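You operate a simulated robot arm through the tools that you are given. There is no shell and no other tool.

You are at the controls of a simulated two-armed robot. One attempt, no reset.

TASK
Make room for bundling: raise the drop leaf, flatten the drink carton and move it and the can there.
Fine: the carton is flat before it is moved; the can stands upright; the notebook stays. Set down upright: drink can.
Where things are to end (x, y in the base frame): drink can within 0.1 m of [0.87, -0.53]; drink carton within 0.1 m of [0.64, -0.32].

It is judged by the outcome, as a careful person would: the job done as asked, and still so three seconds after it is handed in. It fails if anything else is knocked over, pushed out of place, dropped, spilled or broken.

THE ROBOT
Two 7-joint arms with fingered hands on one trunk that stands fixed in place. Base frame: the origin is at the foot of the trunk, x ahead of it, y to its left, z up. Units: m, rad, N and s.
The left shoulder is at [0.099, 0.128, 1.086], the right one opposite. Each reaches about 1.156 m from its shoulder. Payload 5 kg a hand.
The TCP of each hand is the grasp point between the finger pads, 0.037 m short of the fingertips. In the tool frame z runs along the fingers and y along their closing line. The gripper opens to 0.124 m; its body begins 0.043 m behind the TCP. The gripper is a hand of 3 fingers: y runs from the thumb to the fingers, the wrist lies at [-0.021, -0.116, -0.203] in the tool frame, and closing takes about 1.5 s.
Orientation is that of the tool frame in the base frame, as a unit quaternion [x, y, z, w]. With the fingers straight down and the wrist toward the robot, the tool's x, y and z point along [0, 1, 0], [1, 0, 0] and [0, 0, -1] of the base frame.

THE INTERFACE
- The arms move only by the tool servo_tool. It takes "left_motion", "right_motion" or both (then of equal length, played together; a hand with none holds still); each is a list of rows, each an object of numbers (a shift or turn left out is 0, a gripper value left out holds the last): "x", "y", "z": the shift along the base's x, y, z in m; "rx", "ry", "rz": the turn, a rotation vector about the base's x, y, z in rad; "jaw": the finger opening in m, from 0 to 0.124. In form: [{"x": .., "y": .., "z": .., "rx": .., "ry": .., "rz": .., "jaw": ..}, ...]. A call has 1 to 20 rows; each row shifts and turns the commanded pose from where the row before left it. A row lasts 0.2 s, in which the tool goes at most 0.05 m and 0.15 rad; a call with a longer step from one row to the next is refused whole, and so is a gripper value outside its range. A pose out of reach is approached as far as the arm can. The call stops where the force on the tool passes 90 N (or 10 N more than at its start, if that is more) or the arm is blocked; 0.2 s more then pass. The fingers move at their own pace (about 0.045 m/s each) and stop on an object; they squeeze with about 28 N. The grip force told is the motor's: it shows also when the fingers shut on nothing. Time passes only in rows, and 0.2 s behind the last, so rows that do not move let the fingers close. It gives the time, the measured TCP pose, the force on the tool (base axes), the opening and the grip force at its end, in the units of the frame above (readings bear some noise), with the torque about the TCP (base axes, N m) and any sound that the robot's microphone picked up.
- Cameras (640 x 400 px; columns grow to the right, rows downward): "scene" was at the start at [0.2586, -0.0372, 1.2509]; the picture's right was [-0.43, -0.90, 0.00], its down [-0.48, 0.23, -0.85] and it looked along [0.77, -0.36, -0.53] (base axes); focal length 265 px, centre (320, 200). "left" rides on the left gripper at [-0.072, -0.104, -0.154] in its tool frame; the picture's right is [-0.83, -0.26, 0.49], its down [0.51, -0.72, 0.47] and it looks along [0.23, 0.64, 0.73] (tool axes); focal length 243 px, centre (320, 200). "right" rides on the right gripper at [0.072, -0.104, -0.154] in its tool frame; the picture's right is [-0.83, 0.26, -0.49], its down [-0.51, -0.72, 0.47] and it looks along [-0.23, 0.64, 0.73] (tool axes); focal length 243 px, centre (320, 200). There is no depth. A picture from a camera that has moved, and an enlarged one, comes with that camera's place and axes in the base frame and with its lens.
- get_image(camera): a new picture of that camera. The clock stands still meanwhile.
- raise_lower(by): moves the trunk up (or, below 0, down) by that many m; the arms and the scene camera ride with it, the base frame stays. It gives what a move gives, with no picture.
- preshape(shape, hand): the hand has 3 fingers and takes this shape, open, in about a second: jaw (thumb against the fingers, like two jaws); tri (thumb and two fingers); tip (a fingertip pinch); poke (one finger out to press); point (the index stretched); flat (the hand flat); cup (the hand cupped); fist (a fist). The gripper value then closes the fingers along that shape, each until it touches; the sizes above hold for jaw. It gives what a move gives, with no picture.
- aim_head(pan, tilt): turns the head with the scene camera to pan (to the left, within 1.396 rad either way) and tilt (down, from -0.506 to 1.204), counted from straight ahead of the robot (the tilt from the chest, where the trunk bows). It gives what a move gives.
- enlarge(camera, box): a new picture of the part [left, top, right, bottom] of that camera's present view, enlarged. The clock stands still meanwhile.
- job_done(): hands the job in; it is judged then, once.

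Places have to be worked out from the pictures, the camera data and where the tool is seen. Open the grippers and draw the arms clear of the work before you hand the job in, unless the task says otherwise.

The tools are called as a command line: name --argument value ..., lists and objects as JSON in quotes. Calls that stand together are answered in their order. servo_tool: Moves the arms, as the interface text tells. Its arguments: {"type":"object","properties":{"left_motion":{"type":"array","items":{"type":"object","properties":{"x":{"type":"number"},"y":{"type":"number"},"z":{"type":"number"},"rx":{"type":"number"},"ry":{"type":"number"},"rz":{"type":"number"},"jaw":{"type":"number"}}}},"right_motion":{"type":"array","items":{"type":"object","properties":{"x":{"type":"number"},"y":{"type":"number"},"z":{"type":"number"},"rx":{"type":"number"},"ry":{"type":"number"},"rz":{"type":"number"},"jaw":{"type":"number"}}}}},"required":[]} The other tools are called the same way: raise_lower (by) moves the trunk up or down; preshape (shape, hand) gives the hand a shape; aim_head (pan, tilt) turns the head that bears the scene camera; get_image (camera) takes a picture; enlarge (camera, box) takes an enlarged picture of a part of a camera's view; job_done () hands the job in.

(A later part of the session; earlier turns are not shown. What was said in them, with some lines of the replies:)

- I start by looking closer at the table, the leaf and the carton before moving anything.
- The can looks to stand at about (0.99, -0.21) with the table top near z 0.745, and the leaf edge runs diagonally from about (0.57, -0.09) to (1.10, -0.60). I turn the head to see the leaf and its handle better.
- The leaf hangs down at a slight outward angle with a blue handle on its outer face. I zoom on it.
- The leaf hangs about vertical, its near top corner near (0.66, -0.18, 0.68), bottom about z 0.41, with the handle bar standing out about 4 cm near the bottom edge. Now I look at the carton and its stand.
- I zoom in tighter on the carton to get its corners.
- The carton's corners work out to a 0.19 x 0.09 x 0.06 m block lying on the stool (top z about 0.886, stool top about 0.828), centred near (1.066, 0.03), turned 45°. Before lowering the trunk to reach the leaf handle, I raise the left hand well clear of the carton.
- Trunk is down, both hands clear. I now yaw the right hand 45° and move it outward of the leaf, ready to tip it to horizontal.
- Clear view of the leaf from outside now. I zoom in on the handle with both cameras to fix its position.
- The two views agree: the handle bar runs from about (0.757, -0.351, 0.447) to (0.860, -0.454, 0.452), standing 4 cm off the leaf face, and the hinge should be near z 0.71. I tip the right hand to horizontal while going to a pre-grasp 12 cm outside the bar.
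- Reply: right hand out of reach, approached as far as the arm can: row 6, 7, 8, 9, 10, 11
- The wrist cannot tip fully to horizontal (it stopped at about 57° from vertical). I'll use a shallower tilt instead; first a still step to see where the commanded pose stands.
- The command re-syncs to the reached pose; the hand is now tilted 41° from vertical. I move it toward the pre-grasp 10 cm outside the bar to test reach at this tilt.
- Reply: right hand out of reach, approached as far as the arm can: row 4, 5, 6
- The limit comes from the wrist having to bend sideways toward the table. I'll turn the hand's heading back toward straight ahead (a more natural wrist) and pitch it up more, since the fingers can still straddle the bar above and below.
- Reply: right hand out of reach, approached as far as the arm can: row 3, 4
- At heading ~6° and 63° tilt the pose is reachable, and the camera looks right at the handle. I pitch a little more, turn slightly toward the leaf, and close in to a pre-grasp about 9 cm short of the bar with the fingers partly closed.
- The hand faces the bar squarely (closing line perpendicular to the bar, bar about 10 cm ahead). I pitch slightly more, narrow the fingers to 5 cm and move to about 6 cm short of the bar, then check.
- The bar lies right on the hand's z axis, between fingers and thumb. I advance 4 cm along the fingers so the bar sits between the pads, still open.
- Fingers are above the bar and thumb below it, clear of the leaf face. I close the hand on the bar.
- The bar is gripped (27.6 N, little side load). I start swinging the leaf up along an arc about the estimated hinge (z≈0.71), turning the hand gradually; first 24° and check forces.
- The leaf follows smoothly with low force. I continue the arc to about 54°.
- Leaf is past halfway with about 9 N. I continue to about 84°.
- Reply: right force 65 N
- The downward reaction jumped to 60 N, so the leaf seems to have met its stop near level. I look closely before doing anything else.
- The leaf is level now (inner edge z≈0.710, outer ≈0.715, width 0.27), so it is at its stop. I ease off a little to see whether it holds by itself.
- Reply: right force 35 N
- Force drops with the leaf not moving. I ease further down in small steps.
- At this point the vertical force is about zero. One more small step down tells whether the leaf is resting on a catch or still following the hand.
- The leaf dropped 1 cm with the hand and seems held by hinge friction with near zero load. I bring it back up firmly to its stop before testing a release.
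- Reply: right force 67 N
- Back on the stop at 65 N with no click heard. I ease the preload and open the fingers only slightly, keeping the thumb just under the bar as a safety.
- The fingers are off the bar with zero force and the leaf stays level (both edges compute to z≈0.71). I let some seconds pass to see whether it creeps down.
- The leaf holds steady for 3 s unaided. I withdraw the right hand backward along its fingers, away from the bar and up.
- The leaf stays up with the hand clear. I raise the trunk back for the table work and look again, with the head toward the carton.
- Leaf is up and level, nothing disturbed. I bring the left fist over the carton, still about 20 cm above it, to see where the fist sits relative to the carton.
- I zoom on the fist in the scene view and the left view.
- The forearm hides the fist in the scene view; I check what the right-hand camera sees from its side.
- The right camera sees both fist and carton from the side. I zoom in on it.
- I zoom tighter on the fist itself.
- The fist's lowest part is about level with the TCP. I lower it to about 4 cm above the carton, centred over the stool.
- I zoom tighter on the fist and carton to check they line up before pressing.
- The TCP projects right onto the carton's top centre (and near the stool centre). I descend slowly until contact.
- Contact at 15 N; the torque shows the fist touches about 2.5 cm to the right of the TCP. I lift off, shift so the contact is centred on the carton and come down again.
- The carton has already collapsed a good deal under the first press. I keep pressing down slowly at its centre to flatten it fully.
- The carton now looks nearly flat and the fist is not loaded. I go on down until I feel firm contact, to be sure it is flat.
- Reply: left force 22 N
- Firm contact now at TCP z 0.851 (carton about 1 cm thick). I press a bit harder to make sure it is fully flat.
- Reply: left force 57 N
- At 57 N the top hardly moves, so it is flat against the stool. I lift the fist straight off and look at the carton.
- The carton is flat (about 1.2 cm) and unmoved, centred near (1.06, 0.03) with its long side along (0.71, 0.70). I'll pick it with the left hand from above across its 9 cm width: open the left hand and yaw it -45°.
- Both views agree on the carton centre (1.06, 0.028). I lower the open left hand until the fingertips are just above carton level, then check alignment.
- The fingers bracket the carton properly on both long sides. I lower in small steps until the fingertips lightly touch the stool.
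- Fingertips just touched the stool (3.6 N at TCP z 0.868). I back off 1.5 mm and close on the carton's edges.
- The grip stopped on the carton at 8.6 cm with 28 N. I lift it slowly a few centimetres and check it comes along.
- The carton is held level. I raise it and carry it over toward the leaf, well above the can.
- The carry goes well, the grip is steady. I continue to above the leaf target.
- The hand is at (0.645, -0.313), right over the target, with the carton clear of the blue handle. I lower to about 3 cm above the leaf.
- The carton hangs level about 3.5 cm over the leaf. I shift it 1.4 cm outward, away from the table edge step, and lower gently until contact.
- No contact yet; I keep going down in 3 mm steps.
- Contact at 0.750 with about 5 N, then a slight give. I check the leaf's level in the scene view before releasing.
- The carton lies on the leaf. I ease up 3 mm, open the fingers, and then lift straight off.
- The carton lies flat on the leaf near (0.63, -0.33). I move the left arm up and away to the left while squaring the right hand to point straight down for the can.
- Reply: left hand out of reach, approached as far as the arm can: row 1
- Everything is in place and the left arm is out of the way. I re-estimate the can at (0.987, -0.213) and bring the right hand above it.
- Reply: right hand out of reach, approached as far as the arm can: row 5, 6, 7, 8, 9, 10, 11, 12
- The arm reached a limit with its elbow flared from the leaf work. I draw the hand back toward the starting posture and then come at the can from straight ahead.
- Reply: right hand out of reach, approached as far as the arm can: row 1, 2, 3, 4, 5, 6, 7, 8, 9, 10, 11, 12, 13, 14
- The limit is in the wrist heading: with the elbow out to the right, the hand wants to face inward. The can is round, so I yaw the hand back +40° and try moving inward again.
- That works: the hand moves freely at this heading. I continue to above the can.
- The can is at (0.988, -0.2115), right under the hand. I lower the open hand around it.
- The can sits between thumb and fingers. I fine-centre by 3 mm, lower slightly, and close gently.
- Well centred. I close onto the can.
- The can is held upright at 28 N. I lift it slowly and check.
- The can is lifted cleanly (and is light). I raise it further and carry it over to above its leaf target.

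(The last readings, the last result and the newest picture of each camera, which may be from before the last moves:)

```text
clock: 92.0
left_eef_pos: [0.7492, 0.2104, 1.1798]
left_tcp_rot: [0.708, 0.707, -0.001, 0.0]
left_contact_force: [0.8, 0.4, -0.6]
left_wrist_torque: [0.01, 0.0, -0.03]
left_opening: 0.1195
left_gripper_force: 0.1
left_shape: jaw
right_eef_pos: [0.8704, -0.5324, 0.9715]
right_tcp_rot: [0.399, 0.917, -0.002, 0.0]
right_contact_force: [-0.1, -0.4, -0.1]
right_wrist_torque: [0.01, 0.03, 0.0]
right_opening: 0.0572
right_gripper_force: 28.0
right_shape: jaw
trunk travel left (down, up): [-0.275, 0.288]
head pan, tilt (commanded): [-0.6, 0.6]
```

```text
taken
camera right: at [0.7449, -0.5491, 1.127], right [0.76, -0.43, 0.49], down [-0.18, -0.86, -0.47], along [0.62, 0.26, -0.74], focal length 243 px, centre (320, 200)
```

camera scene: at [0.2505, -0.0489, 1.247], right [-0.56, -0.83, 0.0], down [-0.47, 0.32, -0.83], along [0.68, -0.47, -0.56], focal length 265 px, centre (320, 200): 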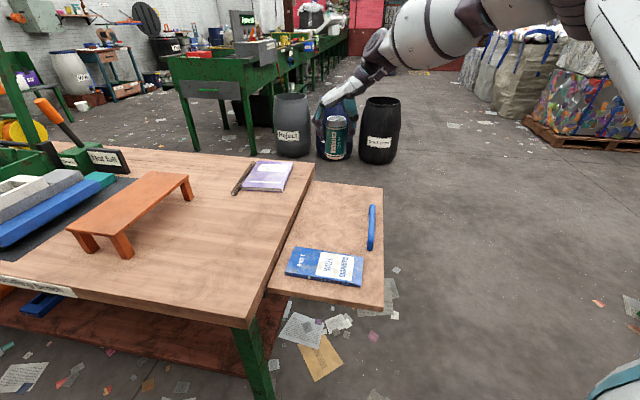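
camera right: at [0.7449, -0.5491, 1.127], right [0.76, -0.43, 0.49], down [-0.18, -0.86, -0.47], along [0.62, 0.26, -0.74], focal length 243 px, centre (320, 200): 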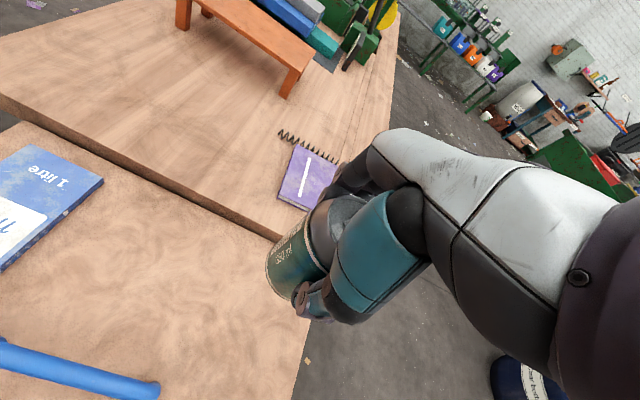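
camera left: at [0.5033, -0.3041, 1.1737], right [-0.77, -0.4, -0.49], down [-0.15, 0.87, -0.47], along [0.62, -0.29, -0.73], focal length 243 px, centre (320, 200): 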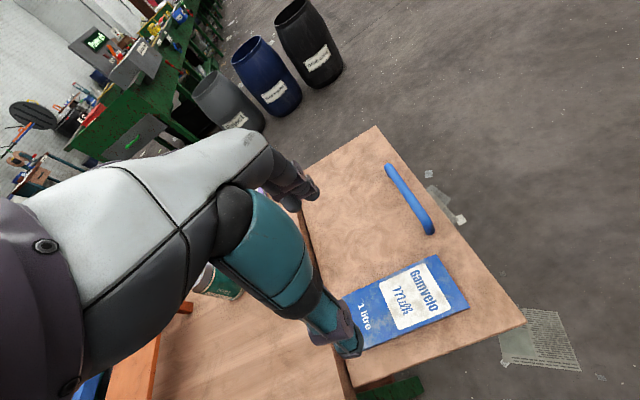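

The can is over its target (0.870, -0.532), clear of the handle and table edge. I lower it to just above the leaf.

servo_tool --right_motion '[{"z": -0.035}, {"z": -0.035}, {"z": -0.035}, {"z": -0.03}, {"z": -0.018}, {}]'

enlarge --camera "scene" --box '[240, 80, 420, 320]'

get_image --camera "right"

```text
clock: 93.4
left_eef_pos: [0.7497, 0.2109, 1.1795]
left_tcp_rot: [0.708, 0.707, -0.001, 0.0]
left_contact_force: [0.0, 0.0, 0.2]
left_wrist_torque: [0.0, -0.03, 0.02]
left_opening: 0.1196
left_gripper_force: 0.1
left_shape: jaw
right_eef_pos: [0.8715, -0.531, 0.8207]
right_tcp_rot: [0.399, 0.917, -0.002, -0.001]
right_contact_force: [-1.0, 0.1, 0.0]
right_wrist_torque: [0.02, 0.02, -0.01]
right_opening: 0.0572
right_gripper_force: 28.2
right_shape: jaw
trunk travel left (down, up): [-0.275, 0.288]
head pan, tilt (commanded): [-0.6, 0.6]
```

```text
1.67 times, centred on (330, 200) of scene
camera zoom: at [0.2504, -0.0487, 1.247], right [-0.56, -0.83, 0.0], down [-0.47, 0.32, -0.83], along [0.68, -0.47, -0.56], focal length 442 px, centre (303, 200)
```

zoom: 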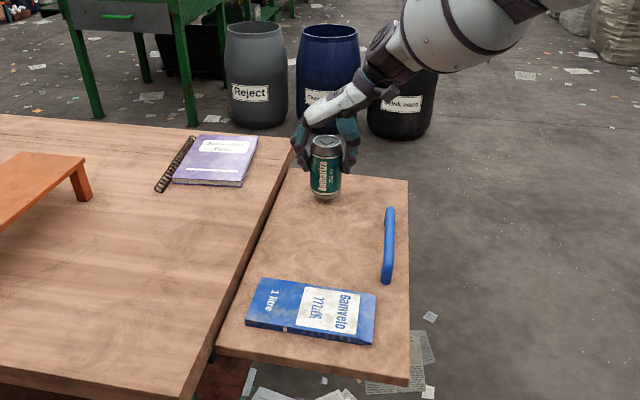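

```text
taken
camera right: at [0.7455, -0.5476, 0.9758], right [0.76, -0.43, 0.49], down [-0.18, -0.86, -0.47], along [0.62, 0.26, -0.74], focal length 243 px, centre (320, 200)
```

right: 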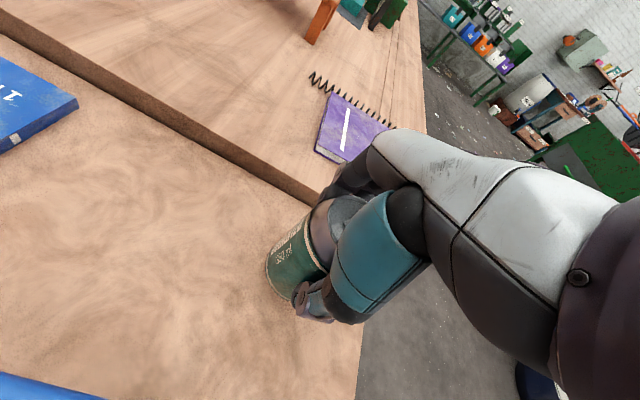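

About 2 cm above the leaf. I set it down in small steps watching for contact.

servo_tool --right_motion '[{"z": -0.008}, {"z": -0.006}, {}]'

servo_tool --right_motion '[{"z": -0.003}, {}]'

servo_tool --right_motion '[{"z": -0.003}, {}]'

```text
clock: 94.2
left_eef_pos: [0.7493, 0.2106, 1.1802]
left_tcp_rot: [0.707, 0.707, 0.0, 0.0]
left_contact_force: [-0.7, -0.5, -0.4]
left_wrist_torque: [0.02, -0.01, -0.01]
left_opening: 0.1198
left_gripper_force: 0.1
left_shape: jaw
right_eef_pos: [0.8707, -0.5293, 0.8065]
right_tcp_rot: [0.399, 0.917, -0.002, -0.001]
right_contact_force: [0.1, 0.7, 0.3]
right_wrist_torque: [-0.02, 0.02, 0.01]
right_opening: 0.0573
right_gripper_force: 27.9
right_shape: jaw
trunk travel left (down, up): [-0.275, 0.288]
head pan, tilt (commanded): [-0.6, 0.6]
```

```text
clock: 94.8
left_eef_pos: [0.7503, 0.2103, 1.1797]
left_tcp_rot: [0.708, 0.706, 0.0, 0.0]
left_contact_force: [-0.2, 0.4, 0.8]
left_wrist_torque: [-0.01, -0.01, 0.01]
left_opening: 0.1196
left_gripper_force: 0.0
left_shape: jaw
right_eef_pos: [0.8702, -0.5306, 0.8033]
right_tcp_rot: [0.398, 0.917, -0.003, -0.001]
right_contact_force: [0.0, 0.3, 0.1]
right_wrist_torque: [0.0, 0.02, 0.02]
right_opening: 0.0573
right_gripper_force: 28.3
right_shape: jaw
trunk travel left (down, up): [-0.275, 0.288]
head pan, tilt (commanded): [-0.6, 0.6]
```

```text
clock: 95.4
left_eef_pos: [0.7498, 0.2109, 1.1805]
left_tcp_rot: [0.709, 0.706, -0.001, 0.0]
left_contact_force: [0.3, -0.1, 0.1]
left_wrist_torque: [0.03, -0.02, -0.01]
left_opening: 0.1196
left_gripper_force: 0.0
left_shape: jaw
right_eef_pos: [0.8707, -0.5314, 0.8031]
right_tcp_rot: [0.399, 0.917, -0.003, 0.0]
right_contact_force: [-1.5, -1.5, 6.4]
right_wrist_torque: [0.03, -0.02, 0.01]
right_opening: 0.0571
right_gripper_force: 28.4
right_shape: jaw
trunk travel left (down, up): [-0.275, 0.288]
head pan, tilt (commanded): [-0.6, 0.6]
```

Firm contact at 6.4 N; the can stands on the leaf (surface z≈0.716). I take off the load and open the fingers.

servo_tool --right_motion '[{"z": 0.002}, {"jaw": 0.075}, {}, {"jaw": 0.11}, {}, {}]'

enlarge --camera "scene" --box '[240, 80, 420, 320]'

get_image --camera "right"

```text
clock: 96.8
left_eef_pos: [0.7497, 0.2107, 1.18]
left_tcp_rot: [0.707, 0.707, 0.0, 0.0]
left_contact_force: [0.7, 0.2, -0.1]
left_wrist_torque: [-0.04, 0.01, -0.02]
left_opening: 0.1194
left_gripper_force: 0.0
left_shape: jaw
right_eef_pos: [0.8724, -0.5303, 0.8027]
right_tcp_rot: [0.399, 0.917, -0.003, -0.001]
right_contact_force: [1.1, -0.3, -0.2]
right_wrist_torque: [0.0, 0.02, 0.0]
right_opening: 0.1097
right_gripper_force: 0.1
right_shape: jaw
trunk travel left (down, up): [-0.275, 0.288]
head pan, tilt (commanded): [-0.6, 0.6]
```

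```text
1.67 times, centred on (330, 200) of scene
camera zoom: at [0.2506, -0.0487, 1.2469], right [-0.56, -0.83, 0.0], down [-0.47, 0.32, -0.83], along [0.68, -0.47, -0.56], focal length 442 px, centre (303, 200)
```

zoom: 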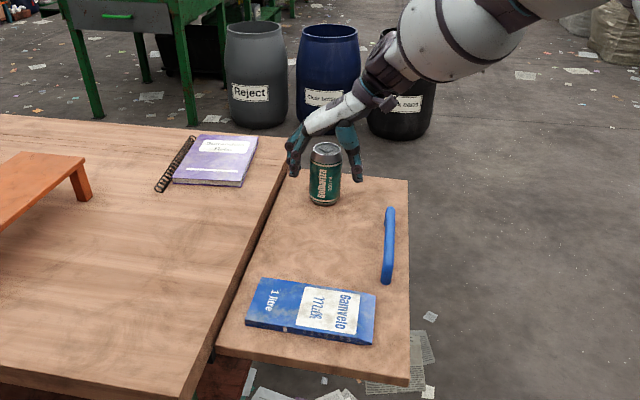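

```text
taken
camera right: at [0.7456, -0.5471, 0.9578], right [0.76, -0.43, 0.49], down [-0.18, -0.87, -0.47], along [0.62, 0.26, -0.74], focal length 243 px, centre (320, 200)
```

right: 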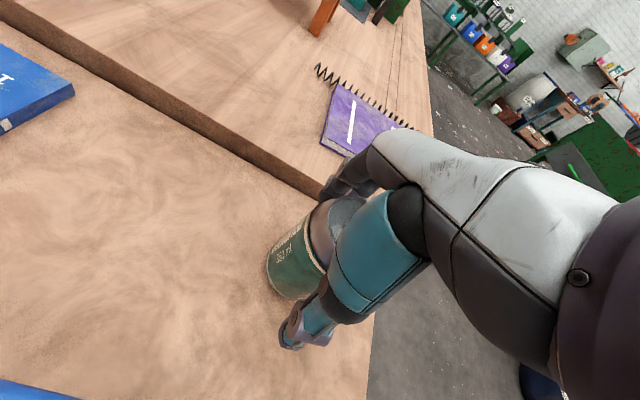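

The can stands free and upright. I draw the right hand straight up, slowly at first.

servo_tool --right_motion '[{"z": 0.012}, {"z": 0.02}, {"z": 0.025}, {"z": 0.03}, {"z": 0.035}, {"z": 0.04}, {"z": 0.04}, {"z": 0.04}]'

get_image --camera "scene"

get_image --camera "right"

```text
clock: 98.6
left_eef_pos: [0.7493, 0.2108, 1.1798]
left_tcp_rot: [0.707, 0.707, 0.001, 0.0]
left_contact_force: [-0.8, 0.9, 0.8]
left_wrist_torque: [-0.01, -0.04, -0.03]
left_opening: 0.1196
left_gripper_force: 0.1
left_shape: jaw
right_eef_pos: [0.8695, -0.5314, 1.0445]
right_tcp_rot: [0.398, 0.917, -0.004, -0.001]
right_contact_force: [0.8, 1.1, -0.8]
right_wrist_torque: [0.01, -0.06, 0.03]
right_opening: 0.1099
right_gripper_force: 0.0
right_shape: jaw
trunk travel left (down, up): [-0.275, 0.288]
head pan, tilt (commanded): [-0.6, 0.6]
```

```text
taken
camera scene: at [0.2495, -0.048, 1.2472], right [-0.56, -0.83, 0.0], down [-0.47, 0.32, -0.83], along [0.68, -0.47, -0.56], focal length 265 px, centre (320, 200)
```

scene: 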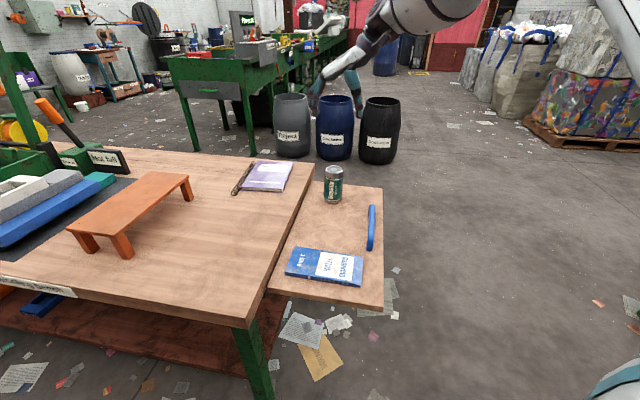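

```text
taken
camera right: at [0.7434, -0.5488, 1.1996], right [0.76, -0.43, 0.49], down [-0.18, -0.87, -0.47], along [0.62, 0.26, -0.74], focal length 243 px, centre (320, 200)
```

right: 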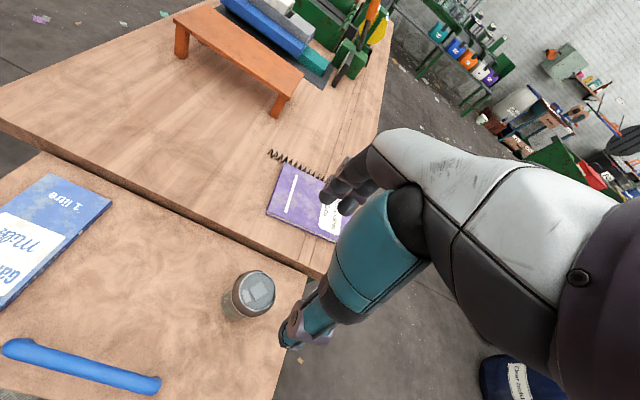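

Can stands upright at about (0.870, -0.527). I draw the right arm well clear and back, then check the leaf's level once more.

servo_tool --right_motion '[{"z": 0.04}, {"z": 0.04}, {"z": 0.04}, {"x": -0.035, "y": -0.02, "z": 0.01}, {"x": -0.035, "y": -0.02, "z": 0.01}, {"x": -0.035, "y": -0.02}, {"x": -0.035, "y": -0.02}, {"x": -0.035, "y": -0.02}, {"x": -0.035, "y": -0.02}, {"x": -0.035, "y": -0.02}, {"x": -0.035, "y": -0.02}, {}]'

aim_head --pan -0.6 --tilt 0.7

enlarge --camera "scene" --box '[200, 90, 440, 290]'

get_image --camera "right"

```text
clock: 101.2
left_eef_pos: [0.7518, 0.211, 1.1783]
left_tcp_rot: [0.708, 0.706, -0.001, 0.0]
left_contact_force: [-0.1, -0.3, -0.2]
left_wrist_torque: [-0.02, 0.01, 0.03]
left_opening: 0.1198
left_gripper_force: 0.1
left_shape: jaw
right_eef_pos: [0.5902, -0.687, 1.1858]
right_tcp_rot: [0.399, 0.917, -0.004, -0.001]
right_contact_force: [-0.6, -0.5, 0.2]
right_wrist_torque: [-0.01, 0.01, -0.01]
right_opening: 0.1096
right_gripper_force: 0.1
right_shape: jaw
trunk travel left (down, up): [-0.275, 0.288]
head pan, tilt (commanded): [-0.6, 0.6]
```

```text
clock: 101.8
left_eef_pos: [0.75, 0.21, 1.1782]
left_tcp_rot: [0.708, 0.707, 0.0, 0.0]
left_contact_force: [-1.6, -0.6, -0.1]
left_wrist_torque: [-0.01, 0.0, 0.01]
left_opening: 0.1195
left_gripper_force: 0.0
left_shape: jaw
right_eef_pos: [0.5891, -0.687, 1.1869]
right_tcp_rot: [0.399, 0.917, -0.003, -0.002]
right_contact_force: [0.5, 1.1, 0.0]
right_wrist_torque: [0.0, 0.0, 0.0]
right_opening: 0.11
right_gripper_force: 0.1
right_shape: jaw
trunk travel left (down, up): [-0.275, 0.288]
head pan, tilt (commanded): [-0.6, 0.7]
```

```text
2.00 times, centred on (320, 190) of scene
camera zoom: at [0.2478, -0.0468, 1.2383], right [-0.56, -0.83, 0.0], down [-0.53, 0.36, -0.77], along [0.63, -0.43, -0.64], focal length 530 px, centre (320, 220)
```

zoom: 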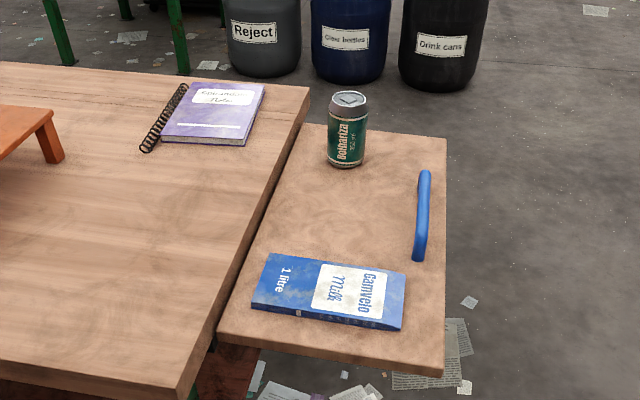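

```text
taken
camera right: at [0.4635, -0.7045, 1.3413], right [0.76, -0.43, 0.49], down [-0.18, -0.86, -0.47], along [0.62, 0.26, -0.74], focal length 243 px, centre (320, 200)
```

right: 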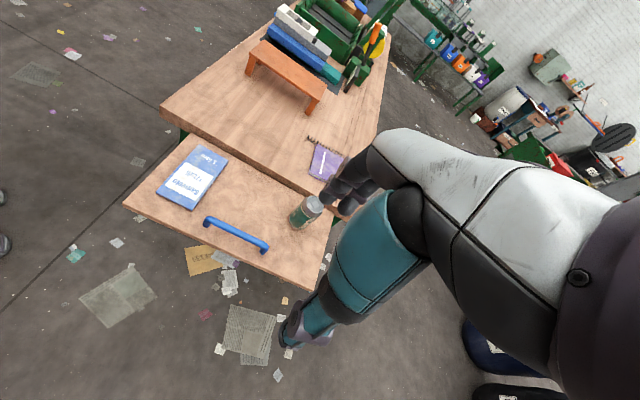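

Leaf reads level (inner z 0.706, outer 0.708), carton centre ≈ (0.625, -0.324), can base ≈ (0.868, -0.524) upright, notebook untouched. I draw the left arm back too and let some seconds pass to confirm all stays put.

servo_tool --left_motion '[{"x": -0.03, "y": 0.01}, {"x": -0.03, "y": 0.01}, {"x": -0.03, "y": 0.01}, {"x": -0.03, "y": 0.01}, {}, {}, {}, {}, {}, {}, {}, {}, {}, {}, {}]'

get_image --camera "scene"

enlarge --camera "scene" --box '[200, 90, 440, 290]'

```text
clock: 105.0
left_eef_pos: [0.6347, 0.2468, 1.1753]
left_tcp_rot: [0.707, 0.707, 0.0, 0.0]
left_contact_force: [0.8, 0.0, -0.1]
left_wrist_torque: [0.05, 0.02, 0.01]
left_opening: 0.1198
left_gripper_force: 0.1
left_shape: jaw
right_eef_pos: [0.5874, -0.6872, 1.1855]
right_tcp_rot: [0.399, 0.917, -0.003, -0.001]
right_contact_force: [-0.1, 0.6, 0.3]
right_wrist_torque: [-0.02, -0.04, 0.04]
right_opening: 0.1098
right_gripper_force: 0.1
right_shape: jaw
trunk travel left (down, up): [-0.275, 0.288]
head pan, tilt (commanded): [-0.6, 0.7]
```

```text
taken
camera scene: at [0.2477, -0.0468, 1.2383], right [-0.56, -0.83, 0.0], down [-0.53, 0.36, -0.76], along [0.63, -0.43, -0.64], focal length 265 px, centre (320, 200)
```

scene: 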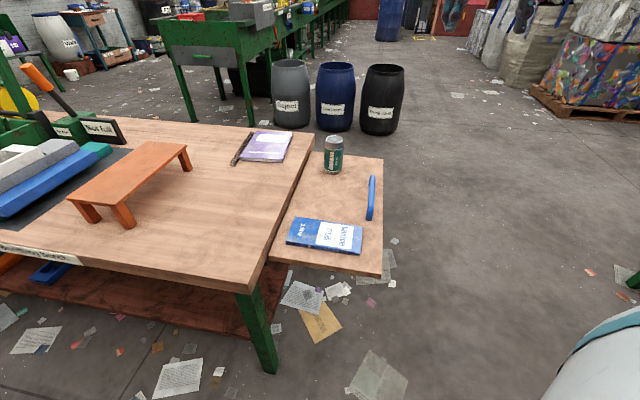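

```text
2.00 times, centred on (320, 190) of scene
camera zoom: at [0.2477, -0.0468, 1.2383], right [-0.56, -0.83, 0.0], down [-0.53, 0.36, -0.76], along [0.63, -0.43, -0.64], focal length 530 px, centre (320, 220)
```

zoom: 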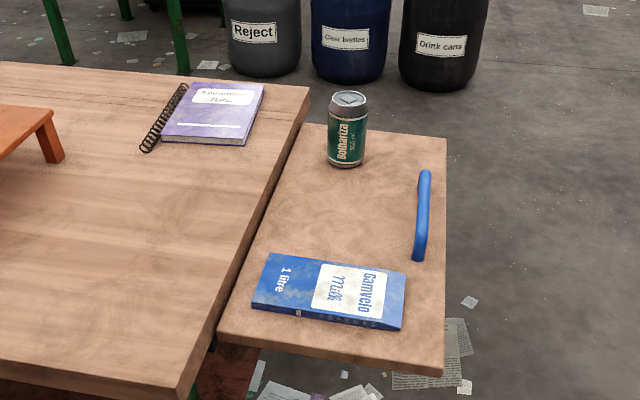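

Three seconds on, nothing has moved. The leaf is level, the flat carton and the upright can are on their marks, the notebook and stool are as they were, and both hands are open and clear. I hand the job in.

job_done

```text
The job is handed in.
```

The leaf is raised, and the flattened carton and the can are both on it. I handed the job in after watching for three seconds with nothing moving.

| Item | Target | Where it ended | Off by |
|---|---|---|---|
| Drink can | (0.87, -0.53) | about (0.868, -0.524), upright | under 1 cm |
| Drink carton | (0.64, -0.32) | about (0.625, -0.324), flat | about 1.6 cm |

- **Leaf:** It is level and stays up on its own. Its top sits about 3 cm below the table top. It was against its stop there and would not go higher, even with about 60 N of lift. I heard no latch click.
- **Carton:** I pressed it flat on the stool, to about 1.2 cm thick, before moving it.
- **Everything else:** The notebook and stool are where they were, and nothing was knocked over. Both hands are open and clear of the work.

Positions are worked out from the camera pictures, so take them as good to about a centimetre.
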